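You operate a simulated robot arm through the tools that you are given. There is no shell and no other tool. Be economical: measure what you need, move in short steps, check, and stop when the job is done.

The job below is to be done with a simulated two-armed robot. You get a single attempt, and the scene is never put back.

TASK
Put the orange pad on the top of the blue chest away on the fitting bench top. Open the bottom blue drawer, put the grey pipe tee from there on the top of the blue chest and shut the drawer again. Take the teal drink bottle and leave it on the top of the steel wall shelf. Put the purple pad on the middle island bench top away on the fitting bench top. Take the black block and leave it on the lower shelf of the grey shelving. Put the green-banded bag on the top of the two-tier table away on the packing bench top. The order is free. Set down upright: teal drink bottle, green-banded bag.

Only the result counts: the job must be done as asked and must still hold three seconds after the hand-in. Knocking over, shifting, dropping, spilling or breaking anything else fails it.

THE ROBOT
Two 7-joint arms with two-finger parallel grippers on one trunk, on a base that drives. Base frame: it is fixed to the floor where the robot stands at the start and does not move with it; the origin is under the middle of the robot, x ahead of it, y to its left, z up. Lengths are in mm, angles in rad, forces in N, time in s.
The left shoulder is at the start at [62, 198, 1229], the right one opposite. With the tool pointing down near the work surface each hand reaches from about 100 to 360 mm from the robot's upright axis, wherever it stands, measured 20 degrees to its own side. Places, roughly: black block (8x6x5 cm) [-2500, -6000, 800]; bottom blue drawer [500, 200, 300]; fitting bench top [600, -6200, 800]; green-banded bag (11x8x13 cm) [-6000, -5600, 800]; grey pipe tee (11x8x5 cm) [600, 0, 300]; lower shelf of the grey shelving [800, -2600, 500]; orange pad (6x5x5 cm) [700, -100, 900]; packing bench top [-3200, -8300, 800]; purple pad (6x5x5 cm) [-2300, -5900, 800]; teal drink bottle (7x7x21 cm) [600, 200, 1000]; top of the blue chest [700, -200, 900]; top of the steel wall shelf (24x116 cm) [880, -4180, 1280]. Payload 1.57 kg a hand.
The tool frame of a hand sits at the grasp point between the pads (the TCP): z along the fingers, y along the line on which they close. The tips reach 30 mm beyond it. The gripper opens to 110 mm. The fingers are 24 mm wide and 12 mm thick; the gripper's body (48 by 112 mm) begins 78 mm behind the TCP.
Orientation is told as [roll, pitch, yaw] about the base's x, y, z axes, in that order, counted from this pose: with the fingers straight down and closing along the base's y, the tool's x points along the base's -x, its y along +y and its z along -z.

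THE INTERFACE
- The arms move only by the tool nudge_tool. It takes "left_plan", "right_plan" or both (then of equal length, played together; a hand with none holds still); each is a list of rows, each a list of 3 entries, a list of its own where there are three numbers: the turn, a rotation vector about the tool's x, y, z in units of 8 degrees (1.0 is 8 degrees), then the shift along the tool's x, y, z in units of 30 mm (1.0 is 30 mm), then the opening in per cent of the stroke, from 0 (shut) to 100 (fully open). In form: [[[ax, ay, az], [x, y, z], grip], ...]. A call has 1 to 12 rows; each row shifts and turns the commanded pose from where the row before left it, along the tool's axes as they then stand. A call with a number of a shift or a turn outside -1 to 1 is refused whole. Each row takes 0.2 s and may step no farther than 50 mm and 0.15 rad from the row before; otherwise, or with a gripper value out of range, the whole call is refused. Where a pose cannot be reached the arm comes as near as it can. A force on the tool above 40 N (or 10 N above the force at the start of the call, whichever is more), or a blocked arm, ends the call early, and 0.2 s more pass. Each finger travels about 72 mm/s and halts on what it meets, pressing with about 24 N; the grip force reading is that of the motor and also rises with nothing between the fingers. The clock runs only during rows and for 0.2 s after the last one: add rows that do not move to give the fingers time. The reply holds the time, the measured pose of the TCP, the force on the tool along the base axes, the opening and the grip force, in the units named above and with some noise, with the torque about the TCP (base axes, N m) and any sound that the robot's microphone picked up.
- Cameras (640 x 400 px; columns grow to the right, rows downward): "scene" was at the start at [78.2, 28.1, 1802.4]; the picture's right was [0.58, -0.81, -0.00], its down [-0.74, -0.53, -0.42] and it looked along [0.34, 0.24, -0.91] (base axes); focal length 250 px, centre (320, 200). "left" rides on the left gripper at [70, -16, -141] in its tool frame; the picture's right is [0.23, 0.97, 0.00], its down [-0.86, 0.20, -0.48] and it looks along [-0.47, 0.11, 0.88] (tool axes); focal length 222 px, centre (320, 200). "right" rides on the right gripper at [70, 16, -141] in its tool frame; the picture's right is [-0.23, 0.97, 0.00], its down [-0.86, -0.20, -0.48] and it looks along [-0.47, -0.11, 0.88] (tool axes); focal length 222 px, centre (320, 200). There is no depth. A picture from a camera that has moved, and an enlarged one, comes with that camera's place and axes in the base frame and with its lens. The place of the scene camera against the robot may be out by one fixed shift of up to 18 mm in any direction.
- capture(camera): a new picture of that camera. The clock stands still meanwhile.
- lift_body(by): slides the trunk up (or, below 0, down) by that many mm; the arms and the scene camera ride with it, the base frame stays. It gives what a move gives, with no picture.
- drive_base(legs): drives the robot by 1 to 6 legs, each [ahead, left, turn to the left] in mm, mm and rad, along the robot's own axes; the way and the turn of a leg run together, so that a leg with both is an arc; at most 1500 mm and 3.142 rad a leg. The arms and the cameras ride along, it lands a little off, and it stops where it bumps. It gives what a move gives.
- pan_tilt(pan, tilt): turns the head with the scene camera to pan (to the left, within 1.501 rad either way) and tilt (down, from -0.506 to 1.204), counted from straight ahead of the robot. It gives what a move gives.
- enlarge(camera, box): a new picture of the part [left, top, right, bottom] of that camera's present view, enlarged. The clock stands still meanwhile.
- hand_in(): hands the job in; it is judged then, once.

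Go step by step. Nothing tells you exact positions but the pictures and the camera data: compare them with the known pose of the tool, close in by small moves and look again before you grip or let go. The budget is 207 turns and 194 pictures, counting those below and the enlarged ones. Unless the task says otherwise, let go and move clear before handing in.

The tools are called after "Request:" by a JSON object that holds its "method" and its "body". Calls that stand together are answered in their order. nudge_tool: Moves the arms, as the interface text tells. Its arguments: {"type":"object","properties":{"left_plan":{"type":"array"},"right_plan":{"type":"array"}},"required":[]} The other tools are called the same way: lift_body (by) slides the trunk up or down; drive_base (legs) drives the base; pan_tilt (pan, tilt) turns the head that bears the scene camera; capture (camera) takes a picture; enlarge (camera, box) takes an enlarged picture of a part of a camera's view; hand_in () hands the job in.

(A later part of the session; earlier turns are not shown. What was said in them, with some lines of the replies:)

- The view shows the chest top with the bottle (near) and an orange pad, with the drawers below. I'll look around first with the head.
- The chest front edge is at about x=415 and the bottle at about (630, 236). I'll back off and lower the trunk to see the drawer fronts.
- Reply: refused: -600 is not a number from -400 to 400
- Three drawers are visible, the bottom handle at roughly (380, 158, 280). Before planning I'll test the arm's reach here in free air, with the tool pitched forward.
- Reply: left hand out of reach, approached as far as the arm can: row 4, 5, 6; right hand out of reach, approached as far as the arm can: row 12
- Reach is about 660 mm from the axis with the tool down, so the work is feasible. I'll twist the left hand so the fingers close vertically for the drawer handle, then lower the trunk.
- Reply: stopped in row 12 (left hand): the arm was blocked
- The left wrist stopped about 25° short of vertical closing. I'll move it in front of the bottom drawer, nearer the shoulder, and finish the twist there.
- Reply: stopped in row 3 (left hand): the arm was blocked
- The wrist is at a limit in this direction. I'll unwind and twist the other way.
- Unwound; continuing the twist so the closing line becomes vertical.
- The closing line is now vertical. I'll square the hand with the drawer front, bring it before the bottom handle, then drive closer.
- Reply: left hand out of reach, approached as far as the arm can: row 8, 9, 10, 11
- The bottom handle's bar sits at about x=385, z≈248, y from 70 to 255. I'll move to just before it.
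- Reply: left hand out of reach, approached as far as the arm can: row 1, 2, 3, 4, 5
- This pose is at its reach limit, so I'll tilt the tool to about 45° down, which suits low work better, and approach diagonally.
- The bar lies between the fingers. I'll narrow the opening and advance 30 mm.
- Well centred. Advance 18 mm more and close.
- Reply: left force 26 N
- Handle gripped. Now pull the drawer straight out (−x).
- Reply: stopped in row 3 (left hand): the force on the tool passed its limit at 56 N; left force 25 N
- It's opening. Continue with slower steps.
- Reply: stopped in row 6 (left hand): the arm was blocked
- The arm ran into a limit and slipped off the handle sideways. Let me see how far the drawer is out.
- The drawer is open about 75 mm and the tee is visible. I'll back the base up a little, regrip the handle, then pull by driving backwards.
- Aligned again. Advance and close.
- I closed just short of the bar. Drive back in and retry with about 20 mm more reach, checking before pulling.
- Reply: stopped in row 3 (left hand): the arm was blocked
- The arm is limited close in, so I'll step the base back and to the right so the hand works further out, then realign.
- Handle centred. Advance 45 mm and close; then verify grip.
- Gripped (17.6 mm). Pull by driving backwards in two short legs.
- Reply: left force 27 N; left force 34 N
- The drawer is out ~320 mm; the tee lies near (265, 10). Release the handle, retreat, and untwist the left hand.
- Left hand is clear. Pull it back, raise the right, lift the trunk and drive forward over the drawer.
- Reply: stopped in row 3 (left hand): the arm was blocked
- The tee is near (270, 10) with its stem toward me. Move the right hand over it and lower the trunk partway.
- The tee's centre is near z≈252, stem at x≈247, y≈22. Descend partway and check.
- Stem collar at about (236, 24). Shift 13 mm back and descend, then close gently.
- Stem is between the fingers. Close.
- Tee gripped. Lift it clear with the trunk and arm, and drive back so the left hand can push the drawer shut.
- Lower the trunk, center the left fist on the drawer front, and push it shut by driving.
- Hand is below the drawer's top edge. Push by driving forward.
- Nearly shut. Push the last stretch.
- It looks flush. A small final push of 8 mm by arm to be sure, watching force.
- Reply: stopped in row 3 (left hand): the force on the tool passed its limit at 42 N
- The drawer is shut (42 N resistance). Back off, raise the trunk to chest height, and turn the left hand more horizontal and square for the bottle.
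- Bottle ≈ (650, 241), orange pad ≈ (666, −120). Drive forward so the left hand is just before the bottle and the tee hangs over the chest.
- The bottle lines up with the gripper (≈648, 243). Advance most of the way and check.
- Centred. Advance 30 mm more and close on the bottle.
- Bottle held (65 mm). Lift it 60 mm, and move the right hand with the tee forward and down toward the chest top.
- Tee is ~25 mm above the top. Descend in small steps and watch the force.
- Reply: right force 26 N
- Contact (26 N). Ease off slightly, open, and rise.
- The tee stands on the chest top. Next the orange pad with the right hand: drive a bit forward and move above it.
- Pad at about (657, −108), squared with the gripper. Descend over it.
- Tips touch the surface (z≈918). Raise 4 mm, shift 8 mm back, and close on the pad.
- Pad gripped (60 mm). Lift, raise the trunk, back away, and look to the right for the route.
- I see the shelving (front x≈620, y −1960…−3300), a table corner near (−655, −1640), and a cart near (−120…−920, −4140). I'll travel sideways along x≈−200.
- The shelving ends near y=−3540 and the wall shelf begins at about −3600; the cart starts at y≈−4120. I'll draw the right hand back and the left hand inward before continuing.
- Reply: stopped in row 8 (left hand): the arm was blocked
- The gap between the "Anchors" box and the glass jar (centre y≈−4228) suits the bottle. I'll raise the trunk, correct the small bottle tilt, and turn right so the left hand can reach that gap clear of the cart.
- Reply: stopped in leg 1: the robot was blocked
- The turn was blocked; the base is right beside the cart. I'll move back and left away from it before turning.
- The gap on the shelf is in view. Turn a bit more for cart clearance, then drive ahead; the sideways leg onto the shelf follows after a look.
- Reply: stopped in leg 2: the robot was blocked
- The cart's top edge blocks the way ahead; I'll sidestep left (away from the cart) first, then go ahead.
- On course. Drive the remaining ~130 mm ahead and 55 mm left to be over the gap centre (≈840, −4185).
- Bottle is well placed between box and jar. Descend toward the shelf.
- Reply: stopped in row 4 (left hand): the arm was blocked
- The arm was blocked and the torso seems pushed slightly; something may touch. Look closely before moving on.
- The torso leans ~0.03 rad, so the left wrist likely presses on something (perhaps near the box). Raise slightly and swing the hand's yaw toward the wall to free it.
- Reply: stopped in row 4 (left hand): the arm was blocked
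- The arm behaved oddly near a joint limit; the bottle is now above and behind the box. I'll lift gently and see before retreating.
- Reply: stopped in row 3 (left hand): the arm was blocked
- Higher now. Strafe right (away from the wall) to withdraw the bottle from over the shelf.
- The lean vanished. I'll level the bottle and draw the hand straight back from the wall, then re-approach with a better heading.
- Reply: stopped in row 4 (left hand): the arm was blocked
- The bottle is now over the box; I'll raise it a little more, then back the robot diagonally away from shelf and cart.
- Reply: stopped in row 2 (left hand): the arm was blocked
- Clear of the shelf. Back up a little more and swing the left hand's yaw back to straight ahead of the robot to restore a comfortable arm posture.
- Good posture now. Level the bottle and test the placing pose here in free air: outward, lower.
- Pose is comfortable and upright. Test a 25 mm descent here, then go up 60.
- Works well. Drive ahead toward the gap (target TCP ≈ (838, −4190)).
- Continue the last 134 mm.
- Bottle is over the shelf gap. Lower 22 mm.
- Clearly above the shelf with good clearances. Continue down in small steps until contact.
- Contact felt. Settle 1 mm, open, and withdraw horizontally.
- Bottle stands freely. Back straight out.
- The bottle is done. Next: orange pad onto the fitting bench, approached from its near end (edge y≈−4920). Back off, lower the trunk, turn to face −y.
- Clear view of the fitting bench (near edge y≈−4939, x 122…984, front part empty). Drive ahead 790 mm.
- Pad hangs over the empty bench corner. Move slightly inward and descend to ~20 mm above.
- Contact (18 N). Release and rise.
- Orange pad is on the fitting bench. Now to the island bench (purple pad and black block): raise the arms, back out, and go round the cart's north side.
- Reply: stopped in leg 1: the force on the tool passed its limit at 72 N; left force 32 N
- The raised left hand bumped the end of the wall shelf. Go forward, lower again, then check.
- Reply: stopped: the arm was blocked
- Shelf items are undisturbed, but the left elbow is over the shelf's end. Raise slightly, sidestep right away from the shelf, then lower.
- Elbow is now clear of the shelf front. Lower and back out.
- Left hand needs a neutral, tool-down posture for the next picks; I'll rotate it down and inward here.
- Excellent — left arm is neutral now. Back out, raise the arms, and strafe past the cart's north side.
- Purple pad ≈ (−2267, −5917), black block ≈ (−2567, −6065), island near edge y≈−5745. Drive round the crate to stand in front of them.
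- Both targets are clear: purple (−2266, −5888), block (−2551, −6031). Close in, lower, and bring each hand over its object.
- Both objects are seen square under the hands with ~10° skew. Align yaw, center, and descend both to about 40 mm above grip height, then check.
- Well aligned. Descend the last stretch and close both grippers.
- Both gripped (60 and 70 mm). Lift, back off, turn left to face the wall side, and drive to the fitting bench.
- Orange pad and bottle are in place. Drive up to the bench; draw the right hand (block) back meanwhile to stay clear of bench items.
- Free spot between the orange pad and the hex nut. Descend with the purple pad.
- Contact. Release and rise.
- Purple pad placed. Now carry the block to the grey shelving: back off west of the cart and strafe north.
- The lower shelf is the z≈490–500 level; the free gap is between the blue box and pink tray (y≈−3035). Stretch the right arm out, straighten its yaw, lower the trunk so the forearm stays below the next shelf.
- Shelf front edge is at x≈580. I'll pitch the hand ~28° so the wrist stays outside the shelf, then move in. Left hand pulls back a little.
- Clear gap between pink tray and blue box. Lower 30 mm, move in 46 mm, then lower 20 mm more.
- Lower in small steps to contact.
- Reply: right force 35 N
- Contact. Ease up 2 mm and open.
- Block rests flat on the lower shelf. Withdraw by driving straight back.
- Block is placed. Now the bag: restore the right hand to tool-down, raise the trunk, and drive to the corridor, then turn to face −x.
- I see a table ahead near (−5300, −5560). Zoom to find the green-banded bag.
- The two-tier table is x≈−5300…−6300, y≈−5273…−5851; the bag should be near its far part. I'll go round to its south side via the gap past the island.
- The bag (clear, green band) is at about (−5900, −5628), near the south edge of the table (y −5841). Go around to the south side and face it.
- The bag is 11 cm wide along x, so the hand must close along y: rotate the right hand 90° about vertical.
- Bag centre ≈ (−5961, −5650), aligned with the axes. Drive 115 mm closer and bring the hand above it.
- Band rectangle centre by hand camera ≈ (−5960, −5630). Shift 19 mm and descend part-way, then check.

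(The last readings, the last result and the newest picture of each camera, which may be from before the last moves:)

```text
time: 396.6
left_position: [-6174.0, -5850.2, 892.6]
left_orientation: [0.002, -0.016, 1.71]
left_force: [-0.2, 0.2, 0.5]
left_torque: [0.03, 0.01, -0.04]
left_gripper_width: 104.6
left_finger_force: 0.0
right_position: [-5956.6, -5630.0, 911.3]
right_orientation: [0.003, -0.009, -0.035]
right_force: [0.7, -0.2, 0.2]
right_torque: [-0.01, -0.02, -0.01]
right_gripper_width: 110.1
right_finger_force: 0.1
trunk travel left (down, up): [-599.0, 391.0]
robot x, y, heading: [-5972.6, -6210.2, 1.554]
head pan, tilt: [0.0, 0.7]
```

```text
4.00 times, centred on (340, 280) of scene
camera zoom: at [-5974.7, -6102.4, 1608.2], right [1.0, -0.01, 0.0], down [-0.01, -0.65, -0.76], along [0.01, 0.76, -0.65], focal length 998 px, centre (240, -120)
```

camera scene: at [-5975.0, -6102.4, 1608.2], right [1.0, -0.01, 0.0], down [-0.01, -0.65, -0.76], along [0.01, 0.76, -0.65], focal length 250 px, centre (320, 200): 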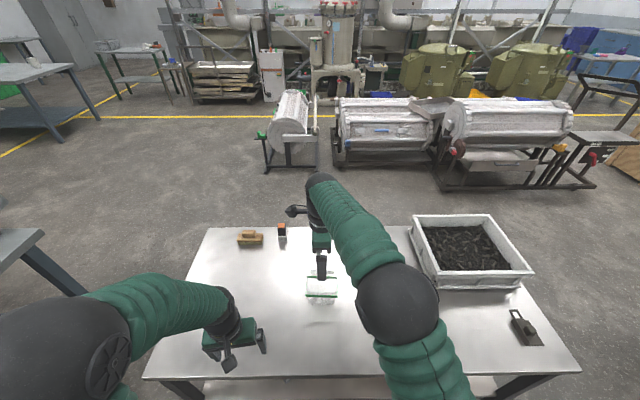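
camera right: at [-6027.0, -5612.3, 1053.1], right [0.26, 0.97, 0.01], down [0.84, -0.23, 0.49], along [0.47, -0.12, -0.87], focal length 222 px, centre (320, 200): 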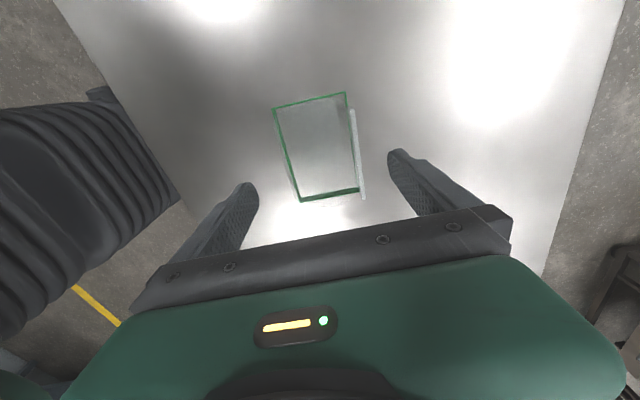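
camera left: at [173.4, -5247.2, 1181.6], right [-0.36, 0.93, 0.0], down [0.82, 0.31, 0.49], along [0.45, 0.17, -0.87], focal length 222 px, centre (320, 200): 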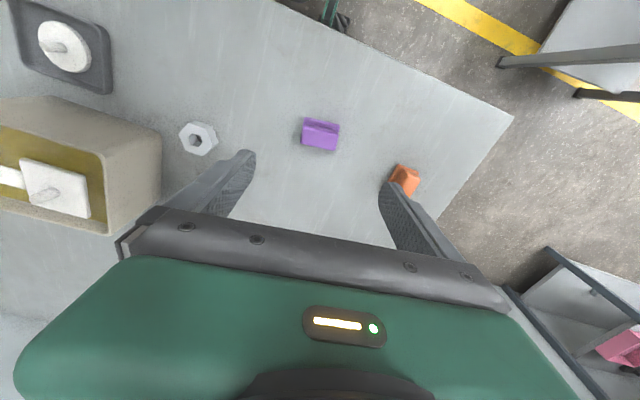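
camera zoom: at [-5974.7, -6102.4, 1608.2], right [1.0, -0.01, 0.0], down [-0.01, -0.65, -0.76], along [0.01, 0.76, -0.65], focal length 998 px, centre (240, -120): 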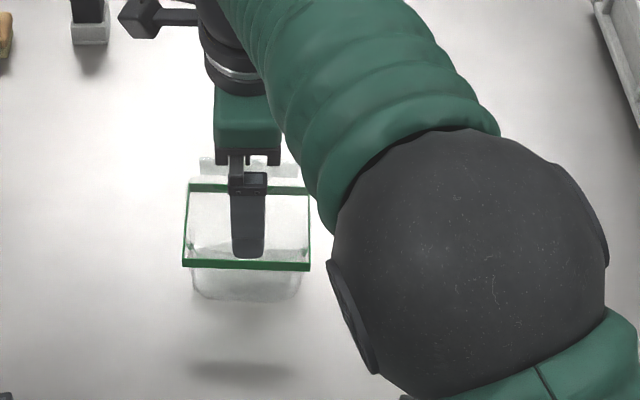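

Triangulated: band at z≈819, 106×73 mm, centred under the hand. Descend to TCP ≈ 816 and close gently.

Request:
{"method": "nudge_tool", "body": {"right_plan": [[[0, 0, 0], [0, 0, 0.9], 100], [[0, 0, 0], [0, 0, 0.9], 100], [[0, 0, 0], [0, 0, 0.8], 100], [[0, 0, 0], [0, 0, 0.55], 100], [[0, 0, 0], [0, 0, 0], 100]]}}

Request:
{"method": "capture", "body": {"camera": "right"}}

```text
time: 397.9
left_position: [-6173.9, -5848.7, 893.3]
left_orientation: [-0.001, -0.015, 1.709]
left_force: [0.0, 1.1, -0.3]
left_torque: [0.01, -0.03, -0.02]
left_gripper_width: 104.6
left_finger_force: 0.0
right_position: [-5955.6, -5630.0, 818.6]
right_orientation: [0.003, -0.008, -0.035]
right_force: [0.4, 0.4, -0.2]
right_torque: [0.01, 0.0, 0.0]
right_gripper_width: 109.8
right_finger_force: 0.1
trunk travel left (down, up): [-599.0, 391.0]
robot x, y, heading: [-5972.7, -6211.1, 1.555]
head pan, tilt: [0.0, 0.7]
```

```text
76 pictures are left
camera right: at [-6026.0, -5613.0, 959.4], right [0.26, 0.97, 0.01], down [0.84, -0.23, 0.49], along [0.47, -0.12, -0.87], focal length 222 px, centre (320, 200)
```

right: 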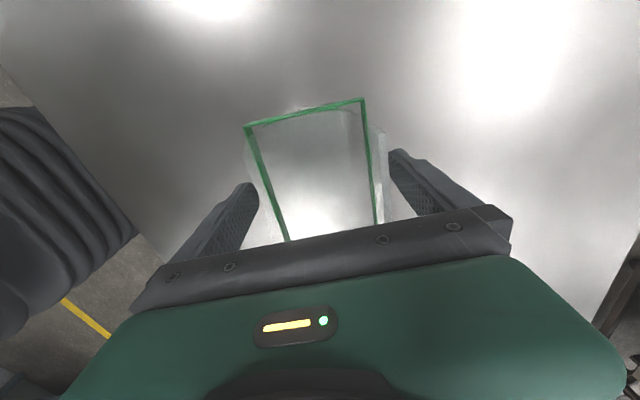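

Bag is between the fingers with clearance. Close.

Request:
{"method": "nudge_tool", "body": {"right_plan": [[[0, 0, 0], [0, 0, 0.1], 85], [[0, 0, 0], [0, 0, 0], 70], [[0, 0, 0], [0, 0, 0], 60], [[0, 0, 0], [0, 0, 0], 50], [[0, 0, 0], [0, 0, 0], 50]]}}

Request:
{"method": "capture", "body": {"camera": "right"}}

```text
time: 399.1
left_position: [-6173.1, -5849.9, 891.0]
left_orientation: [-0.001, -0.018, 1.71]
left_force: [0.0, -0.1, -0.4]
left_torque: [0.0, -0.01, 0.03]
left_gripper_width: 104.6
left_finger_force: 0.0
right_position: [-5955.8, -5631.0, 815.0]
right_orientation: [0.004, -0.008, -0.035]
right_force: [-0.6, 0.0, -0.3]
right_torque: [0.0, 0.03, -0.02]
right_gripper_width: 74.5
right_finger_force: 23.9
trunk travel left (down, up): [-599.0, 391.0]
robot x, y, heading: [-5974.8, -6212.8, 1.555]
head pan, tilt: [0.0, 0.7]
```

```text
75 pictures are left
camera right: at [-6025.8, -5612.5, 956.7], right [0.26, 0.97, 0.01], down [0.84, -0.23, 0.49], along [0.47, -0.12, -0.87], focal length 222 px, centre (320, 200)
```

right: 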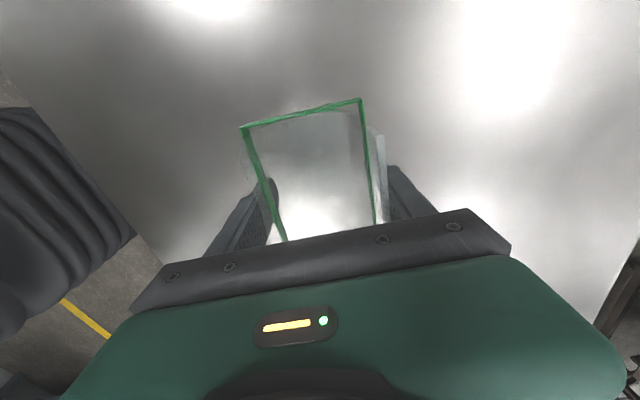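

Gripped at 74.5 mm. Lift 40 mm and check.

Request:
{"method": "nudge_tool", "body": {"right_plan": [[[0, 0, 0], [0, 0, -0.3], 40], [[0, 0, 0], [0, 0, -0.5], 40], [[0, 0, 0], [0, 0, -0.6], 40], [[0, 0, 0], [0, 0, 0], 40]]}}

Request:
{"method": "enlarge", "body": {"camera": "scene", "box": [260, 220, 420, 320]}}

```text
time: 400.1
left_position: [-6173.4, -5850.3, 891.7]
left_orientation: [-0.001, -0.018, 1.713]
left_force: [-0.6, 0.3, 0.0]
left_torque: [-0.01, 0.02, 0.02]
left_gripper_width: 104.4
left_finger_force: 0.1
right_position: [-5953.6, -5631.1, 857.1]
right_orientation: [0.003, -0.008, -0.035]
right_force: [-1.4, 0.3, 0.7]
right_torque: [-0.01, -0.02, 0.01]
right_gripper_width: 74.2
right_finger_force: 23.9
trunk travel left (down, up): [-599.0, 391.0]
robot x, y, heading: [-5972.7, -6215.2, 1.551]
head pan, tilt: [0.0, 0.7]
```

```text
4.00 times, centred on (340, 270) of scene
camera zoom: at [-5974.8, -6101.8, 1608.1], right [1.0, -0.01, 0.0], down [-0.01, -0.65, -0.76], along [0.01, 0.76, -0.65], focal length 998 px, centre (240, -80)
```

zoom: 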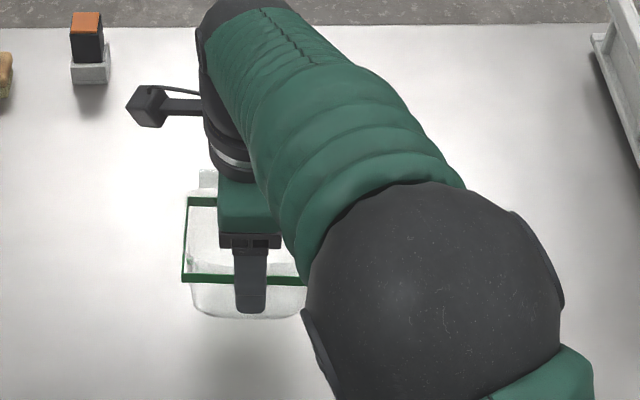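

The bag came up with the hand. Raise the trunk, back away and turn around to face the south wall benches.

Request:
{"method": "lift_body", "body": {"by": 150}}

Request:
{"method": "drive_base", "body": {"legs": [[-450, 0, 0], [0, 0, 3.1]]}}

Request:
{"method": "pan_tilt", "body": {"pan": 0.7, "tilt": 0.3}}

Request:
{"method": "capture", "body": {"camera": "scene"}}

Request:
{"method": "capture", "body": {"camera": "right"}}

```text
time: 401.8
left_position: [-6172.7, -5850.0, 1041.7]
left_orientation: [0.001, -0.016, 1.711]
left_force: [0.4, -0.5, 0.2]
left_torque: [0.03, 0.0, 0.01]
left_gripper_width: 104.4
left_finger_force: 0.0
right_position: [-5954.2, -5630.8, 1007.9]
right_orientation: [0.003, -0.008, -0.035]
right_force: [0.5, -0.4, -1.6]
right_torque: [0.03, -0.01, -0.02]
right_gripper_width: 74.0
right_finger_force: 23.8
trunk travel left (down, up): [-749.0, 241.0]
robot x, y, heading: [-5969.1, -6210.7, 1.557]
head pan, tilt: [0.0, 0.7]
```

```text
time: 411.9
left_position: [-5773.2, -7025.1, 1042.4]
left_orientation: [0.0, -0.019, -1.423]
left_force: [-0.5, 0.8, 0.5]
left_torque: [0.02, -0.03, -0.01]
left_gripper_width: 104.4
left_finger_force: 0.0
right_position: [-5990.6, -7244.6, 1008.8]
right_orientation: [0.004, -0.008, 3.115]
right_force: [-0.1, -0.1, 0.0]
right_torque: [-0.01, 0.04, 0.02]
right_gripper_width: 74.2
right_finger_force: 24.3
trunk travel left (down, up): [-749.0, 241.0]
robot x, y, heading: [-5978.2, -6662.2, -1.578]
head pan, tilt: [0.0, 0.7]
```

```text
time: 412.9
left_position: [-5772.8, -7023.1, 1042.6]
left_orientation: [0.0, -0.021, -1.424]
left_force: [-0.5, 0.2, -0.5]
left_torque: [-0.03, -0.01, -0.02]
left_gripper_width: 104.4
left_finger_force: 0.0
right_position: [-5989.6, -7244.4, 1008.7]
right_orientation: [0.006, -0.009, 3.115]
right_force: [-0.8, -0.1, -0.6]
right_torque: [-0.01, 0.01, 0.02]
right_gripper_width: 74.0
right_finger_force: 24.4
trunk travel left (down, up): [-749.0, 241.0]
robot x, y, heading: [-5974.6, -6664.2, -1.581]
head pan, tilt: [0.7, 0.3]
```

```text
73 pictures are left
camera scene: at [-5919.6, -6779.2, 1794.2], right [-0.77, -0.64, 0.0], down [-0.19, 0.23, -0.95], along [0.61, -0.73, -0.3], focal length 250 px, centre (320, 200)
```

scene: 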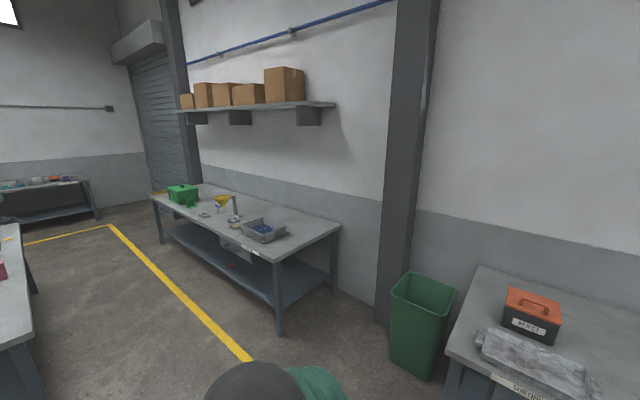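

```text
72 pictures are left
camera right: at [-5918.9, -7262.1, 1150.1], right [-0.25, -0.97, 0.01], down [-0.85, 0.22, 0.49], along [-0.47, 0.12, -0.87], focal length 222 px, centre (320, 200)
```

right: 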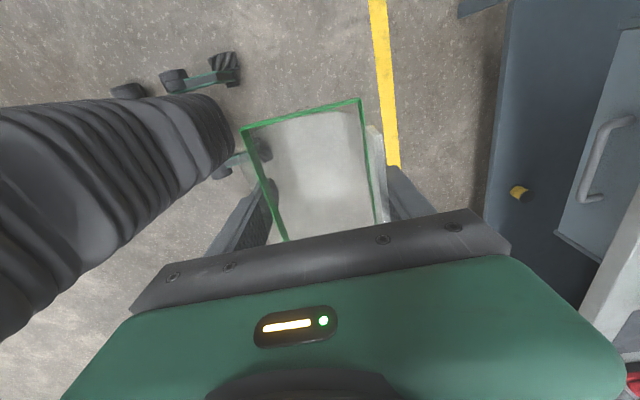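

The packing bench spans x≈−4606…−1920 with front y≈−7810; its right front corner region (x≈−4500, y≈−7950) is free. Drive there.

Request:
{"method": "drive_base", "body": {"legs": [[0, 1480, 0.01], [600, 0, 0]]}}

Request:
{"method": "pan_tilt", "body": {"pan": 0, "tilt": 0.7}}

Request:
{"method": "capture", "body": {"camera": "scene"}}

```text
time: 423.3
left_position: [-4275.6, -7618.2, 1043.3]
left_orientation: [0.0, -0.019, -1.415]
left_force: [0.4, -0.3, 0.4]
left_torque: [0.01, 0.0, -0.02]
left_gripper_width: 104.5
left_finger_force: 0.0
right_position: [-4489.7, -7841.4, 1009.4]
right_orientation: [0.007, -0.01, 3.125]
right_force: [-0.3, 0.8, 0.3]
right_torque: [0.02, 0.0, 0.01]
right_gripper_width: 74.0
right_finger_force: 23.8
trunk travel left (down, up): [-749.0, 241.0]
robot x, y, heading: [-4484.7, -7258.8, -1.571]
head pan, tilt: [0.7, 0.3]
```

```text
time: 424.4
left_position: [-4277.7, -7617.6, 1041.9]
left_orientation: [0.0, -0.021, -1.415]
left_force: [-1.2, -0.3, -0.7]
left_torque: [0.0, 0.0, -0.01]
left_gripper_width: 104.5
left_finger_force: 0.1
right_position: [-4492.5, -7841.2, 1010.1]
right_orientation: [0.006, -0.01, 3.124]
right_force: [0.4, 0.4, -0.4]
right_torque: [-0.01, 0.04, -0.04]
right_gripper_width: 73.8
right_finger_force: 24.3
trunk travel left (down, up): [-749.0, 241.0]
robot x, y, heading: [-4488.2, -7263.4, -1.566]
head pan, tilt: [0.0, 0.7]
```

```text
71 pictures are left
camera scene: at [-4486.3, -7389.1, 1758.3], right [-1.0, 0.0, 0.0], down [0.0, 0.65, -0.76], along [0.0, -0.76, -0.65], focal length 250 px, centre (320, 200)
```

scene: 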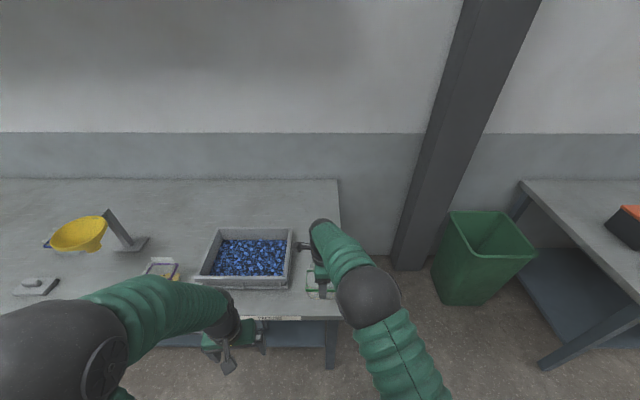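

Free strip at the bench's right end (x −4570…−4360). Position the bag over (−4470, −7950) and lower the trunk.

Request:
{"method": "drive_base", "body": {"legs": [[105, 22, 0]]}}

Request:
{"method": "lift_body", "body": {"by": -110}}

Request:
{"method": "capture", "body": {"camera": "right"}}

Request:
{"method": "capture", "body": {"camera": "scene"}}

```text
time: 425.6
left_position: [-4259.9, -7722.8, 1044.6]
left_orientation: [0.005, -0.024, -1.415]
left_force: [0.6, 0.3, 0.6]
left_torque: [-0.03, 0.02, 0.0]
left_gripper_width: 104.5
left_finger_force: 0.0
right_position: [-4475.8, -7945.4, 1011.6]
right_orientation: [0.009, -0.005, 3.125]
right_force: [0.0, -0.3, -0.6]
right_torque: [0.01, 0.01, -0.01]
right_gripper_width: 74.0
right_finger_force: 23.9
trunk travel left (down, up): [-749.0, 241.0]
robot x, y, heading: [-4464.9, -7363.5, -1.565]
head pan, tilt: [0.0, 0.7]
```

```text
time: 427.0
left_position: [-4256.2, -7724.4, 932.8]
left_orientation: [0.0, -0.021, -1.413]
left_force: [0.1, 0.0, 0.1]
left_torque: [0.03, -0.01, -0.01]
left_gripper_width: 104.5
left_finger_force: 0.1
right_position: [-4471.0, -7947.1, 899.3]
right_orientation: [0.005, -0.008, 3.125]
right_force: [0.1, 0.5, -0.7]
right_torque: [0.01, 0.0, -0.02]
right_gripper_width: 73.9
right_finger_force: 23.9
trunk travel left (down, up): [-639.0, 351.0]
robot x, y, heading: [-4465.7, -7368.0, -1.569]
head pan, tilt: [0.0, 0.7]
```

```text
70 pictures are left
camera right: at [-4400.4, -7964.5, 1040.7], right [-0.24, -0.97, 0.01], down [-0.85, 0.22, 0.49], along [-0.47, 0.11, -0.87], focal length 222 px, centre (320, 200)
```

right: 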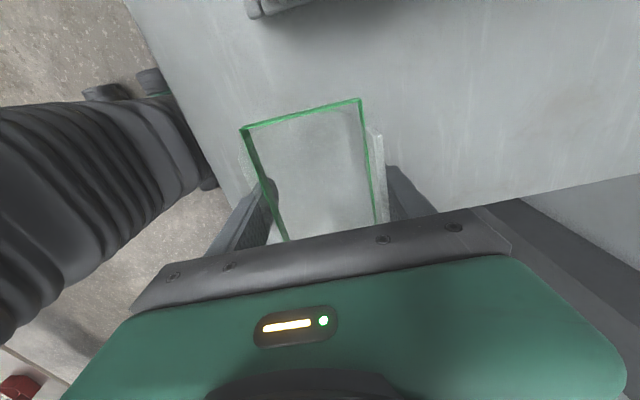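

```text
69 pictures are left
camera scene: at [-4465.0, -7496.7, 1648.2], right [-1.0, 0.0, 0.0], down [0.0, 0.65, -0.76], along [0.0, -0.76, -0.65], focal length 250 px, centre (320, 200)
```

scene: 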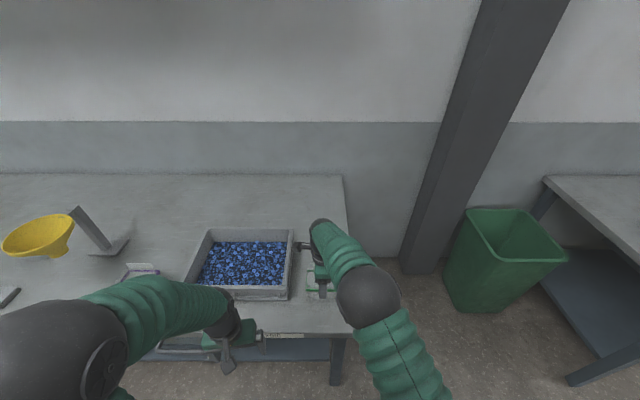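

Positioned within the strip. Descend 36 mm, then in small steps.

Request:
{"method": "nudge_tool", "body": {"right_plan": [[[0, 0, 0], [0, 0, 0.6], 40], [[0, 0, 0], [0, 0, 0.5], 40], [[0, 0, 0], [0, 0, 0.15], 40], [[0, 0, 0], [0, 0, 0], 40]]}}

Request:
{"method": "nudge_tool", "body": {"right_plan": [[[0, 0, 0], [0, 0, 0.1], 40], [[0, 0, 0], [0, 0, 0.1], 40], [[0, 0, 0], [0, 0, 0], 40]]}}

Request:
{"method": "enlarge", "body": {"camera": "scene", "box": [260, 230, 380, 330]}}

```text
time: 428.0
left_position: [-4256.5, -7722.9, 933.7]
left_orientation: [0.0, -0.023, -1.416]
left_force: [0.4, 1.0, 0.0]
left_torque: [-0.02, 0.0, 0.02]
left_gripper_width: 104.4
left_finger_force: 0.0
right_position: [-4469.2, -7947.0, 864.5]
right_orientation: [0.013, -0.008, 3.124]
right_force: [-2.1, -6.2, 25.8]
right_torque: [0.46, -0.18, 0.02]
right_gripper_width: 74.1
right_finger_force: 25.0
trunk travel left (down, up): [-639.0, 351.0]
robot x, y, heading: [-4463.6, -7371.5, -1.567]
head pan, tilt: [0.0, 0.7]
```

```text
time: 428.4
left_position: [-4256.5, -7722.3, 934.3]
left_orientation: [-0.001, -0.024, -1.413]
left_force: [-0.2, 0.1, -0.9]
left_torque: [0.02, 0.0, -0.01]
left_gripper_width: 104.4
left_finger_force: 0.0
right_position: [-4471.3, -7947.5, 864.0]
right_orientation: [0.013, -0.007, 3.125]
right_force: [-2.0, 6.8, 19.6]
right_torque: [1.16, 0.18, 0.04]
right_gripper_width: 74.1
right_finger_force: 24.1
trunk travel left (down, up): [-639.0, 351.0]
robot x, y, heading: [-4463.6, -7368.1, -1.57]
head pan, tilt: [0.0, 0.7]
stopped in row 2 (right hand): the force on the tool passed its limit at 42 N (the readings are from after the stop); the commanded pose is now the measured one
```

```text
4.00 times, centred on (320, 280) of scene
camera zoom: at [-4465.9, -7491.5, 1648.4], right [-1.0, 0.0, 0.0], down [0.0, 0.64, -0.77], along [0.0, -0.77, -0.64], focal length 998 px, centre (320, -120)
```

zoom: 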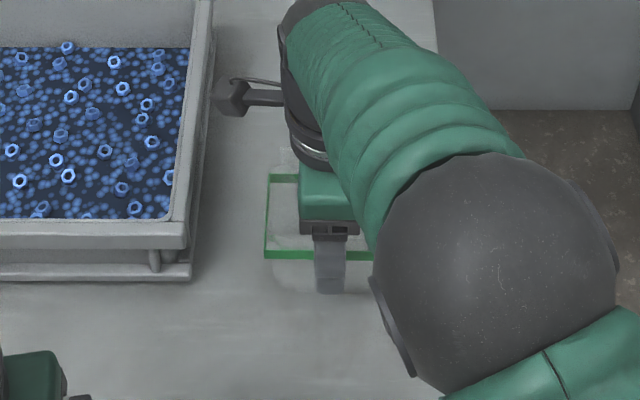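

The bag is on the bench. Ease off 2 mm, open, check, then rise.

Request:
{"method": "nudge_tool", "body": {"right_plan": [[[0, 0, 0], [0, 0, -0.05], 40], [[0, 0, 0], [0, 0, 0], 72], [[0, 0, 0], [0, 0, 0], 90], [[0, 0, 0], [0, 0, 0], 100], [[0, 0, 0], [0, 0, 0], 100]]}}

Request:
{"method": "capture", "body": {"camera": "right"}}

```text
time: 429.6
left_position: [-4257.4, -7724.1, 933.2]
left_orientation: [-0.001, -0.022, -1.414]
left_force: [0.7, 0.5, -1.2]
left_torque: [0.05, 0.02, -0.02]
left_gripper_width: 104.2
left_finger_force: 0.0
right_position: [-4469.7, -7949.1, 863.5]
right_orientation: [0.012, -0.008, 3.125]
right_force: [0.5, -0.5, -0.1]
right_torque: [0.01, -0.01, 0.02]
right_gripper_width: 110.0
right_finger_force: 0.0
trunk travel left (down, up): [-639.0, 351.0]
robot x, y, heading: [-4465.7, -7371.0, -1.572]
head pan, tilt: [0.0, 0.7]
```

```text
67 pictures are left
camera right: at [-4400.0, -7964.9, 1004.9], right [-0.24, -0.97, 0.01], down [-0.85, 0.22, 0.48], along [-0.47, 0.11, -0.88], focal length 222 px, centre (320, 200)
```

right: 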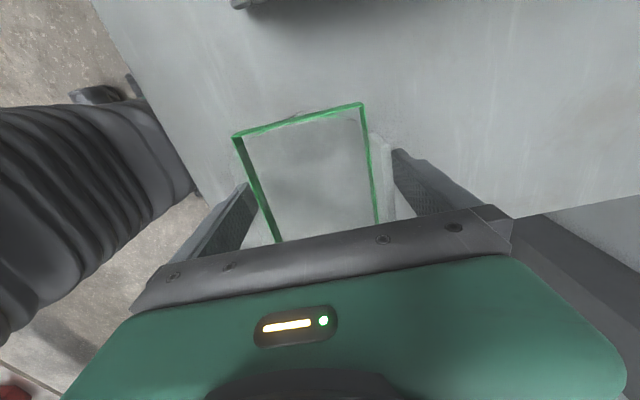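

Open with clearance both sides. Rise straight up.

Request:
{"method": "nudge_tool", "body": {"right_plan": [[[0, 0, 0], [0, 0, -0.3], 100], [[0, 0, 0], [0, 0, -0.5], 100], [[0, 0, 0], [0, 0, -0.7], 100], [[0, 0, 0], [0, 0, -1], 100], [[0, 0, 0], [0, 0, -1], 100], [[0, 0, 0], [0, 0, -1], 100], [[0, 0, 0], [0, 0, -1], 100], [[0, 0, 0], [0, 0, 0], 100]]}}

Request:
{"method": "capture", "body": {"camera": "right"}}

Request:
{"method": "enlarge", "body": {"camera": "scene", "box": [260, 230, 380, 330]}}

```text
time: 431.4
left_position: [-4256.0, -7724.3, 932.8]
left_orientation: [0.0, -0.021, -1.415]
left_force: [0.2, -0.7, -0.5]
left_torque: [0.02, 0.03, -0.04]
left_gripper_width: 104.5
left_finger_force: 0.0
right_position: [-4471.4, -7947.8, 1029.1]
right_orientation: [0.012, -0.005, 3.123]
right_force: [0.9, 0.0, 0.3]
right_torque: [0.01, -0.04, -0.03]
right_gripper_width: 110.3
right_finger_force: 0.1
trunk travel left (down, up): [-639.0, 351.0]
robot x, y, heading: [-4466.2, -7368.5, -1.569]
head pan, tilt: [0.0, 0.7]
```

```text
66 pictures are left
camera right: at [-4399.7, -7962.7, 1170.2], right [-0.24, -0.97, 0.01], down [-0.85, 0.22, 0.48], along [-0.47, 0.11, -0.88], focal length 222 px, centre (320, 200)
```

right: 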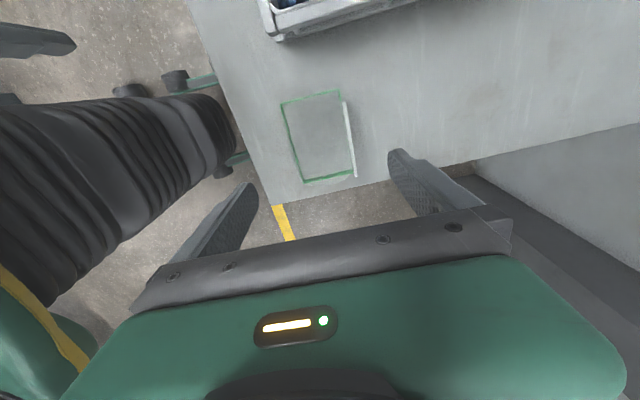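

```text
4.00 times, centred on (320, 280) of scene
camera zoom: at [-4465.7, -7496.3, 1648.1], right [-1.0, 0.0, 0.0], down [0.0, 0.65, -0.76], along [0.0, -0.76, -0.65], focal length 998 px, centre (320, -120)
```

zoom: 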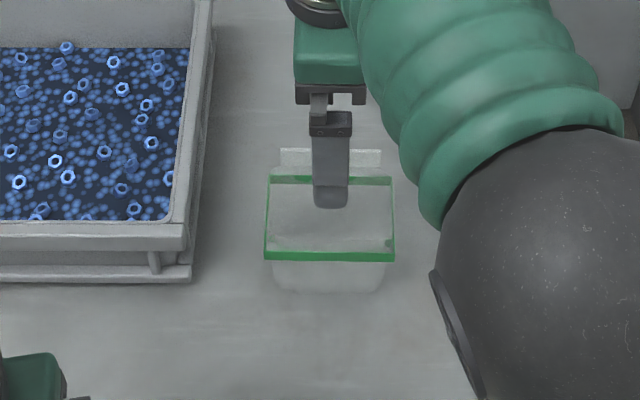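

The bag stands upright on the packing bench. Back clear of it, then hand in.

Request:
{"method": "drive_base", "body": {"legs": [[-400, 0, 0]]}}

Request:
{"method": "capture", "body": {"camera": "scene"}}

```text
time: 433.9
left_position: [-4255.9, -7329.2, 933.1]
left_orientation: [0.0, -0.021, -1.409]
left_force: [-0.2, -0.5, -0.2]
left_torque: [0.02, -0.01, 0.01]
left_gripper_width: 104.6
left_finger_force: 0.0
right_position: [-4468.9, -7552.9, 1028.8]
right_orientation: [0.011, -0.005, 3.129]
right_force: [-1.1, 0.7, -0.6]
right_torque: [-0.01, 0.03, 0.02]
right_gripper_width: 109.9
right_finger_force: 0.0
trunk travel left (down, up): [-639.0, 351.0]
robot x, y, heading: [-4468.3, -6974.3, -1.562]
head pan, tilt: [0.0, 0.7]
```

```text
64 pictures are left
camera scene: at [-4466.6, -7103.3, 1648.1], right [-1.0, -0.01, 0.0], down [-0.01, 0.65, -0.76], along [0.0, -0.76, -0.65], focal length 250 px, centre (320, 200)
```

scene: 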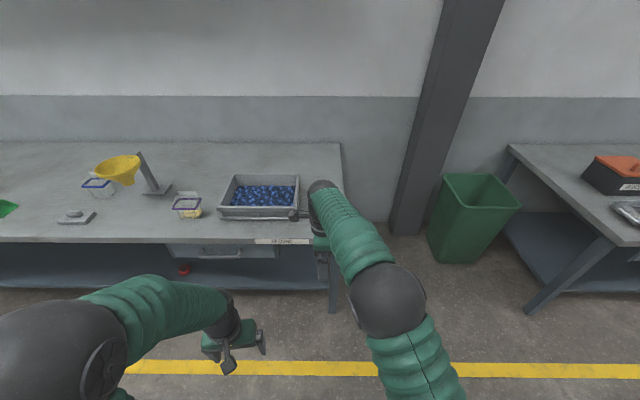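

Quick check that this bench's label is the packing bench.

Request:
{"method": "enlarge", "body": {"camera": "scene", "box": [240, 210, 340, 272]}}

```text
6.40 times, centred on (290, 241) of scene
camera zoom: at [-4466.6, -7103.3, 1648.1], right [-1.0, -0.01, 0.0], down [-0.01, 0.65, -0.76], along [0.0, -0.76, -0.65], focal length 1597 px, centre (512, -62)
```

zoom: 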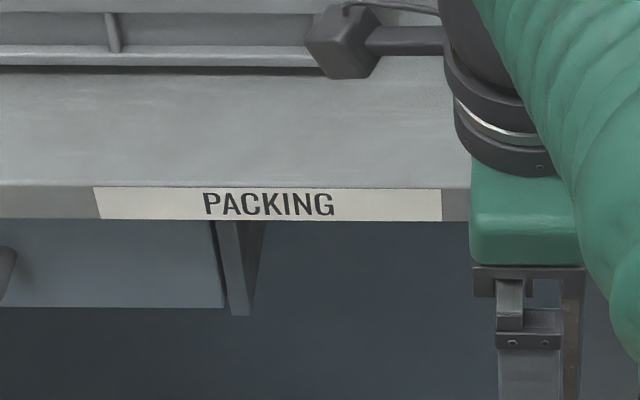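

The label reads PACKING, and all six items are placed, so I'm handing in.

Request:
{"method": "hand_in", "body": {}}

```text
The job is handed in.
```

I handed the job in with all six items placed, the drawer shut and both grippers empty; I don't have the verdict.

- **Grey pipe tee:** it is on the top of the blue chest. I pushed the bottom drawer shut until it resisted at about 42 N.
- **Orange and purple pads:** both are on the fitting bench top, near its north end.
- **Teal drink bottle:** it stands upright on the steel wall shelf, between the "Washers" box and the jar.
- **Black block:** it lies flat on the lower shelf of the grey shelving.
- **Green-banded bag:** it stands upright on the packing bench top, whose label reads "PACKING".

**Possible problems:**
- **Cart:** the base was stopped twice while I was working beside the cart near the wall shelf, probably by the cart itself. I did not check whether it shifted.
- **Wall shelf:** the left hand hit the end of it once (72 N), and the left arm pressed on it again as I lowered the trunk. Pictures afterwards showed the items on that side, including the bottle, in place.
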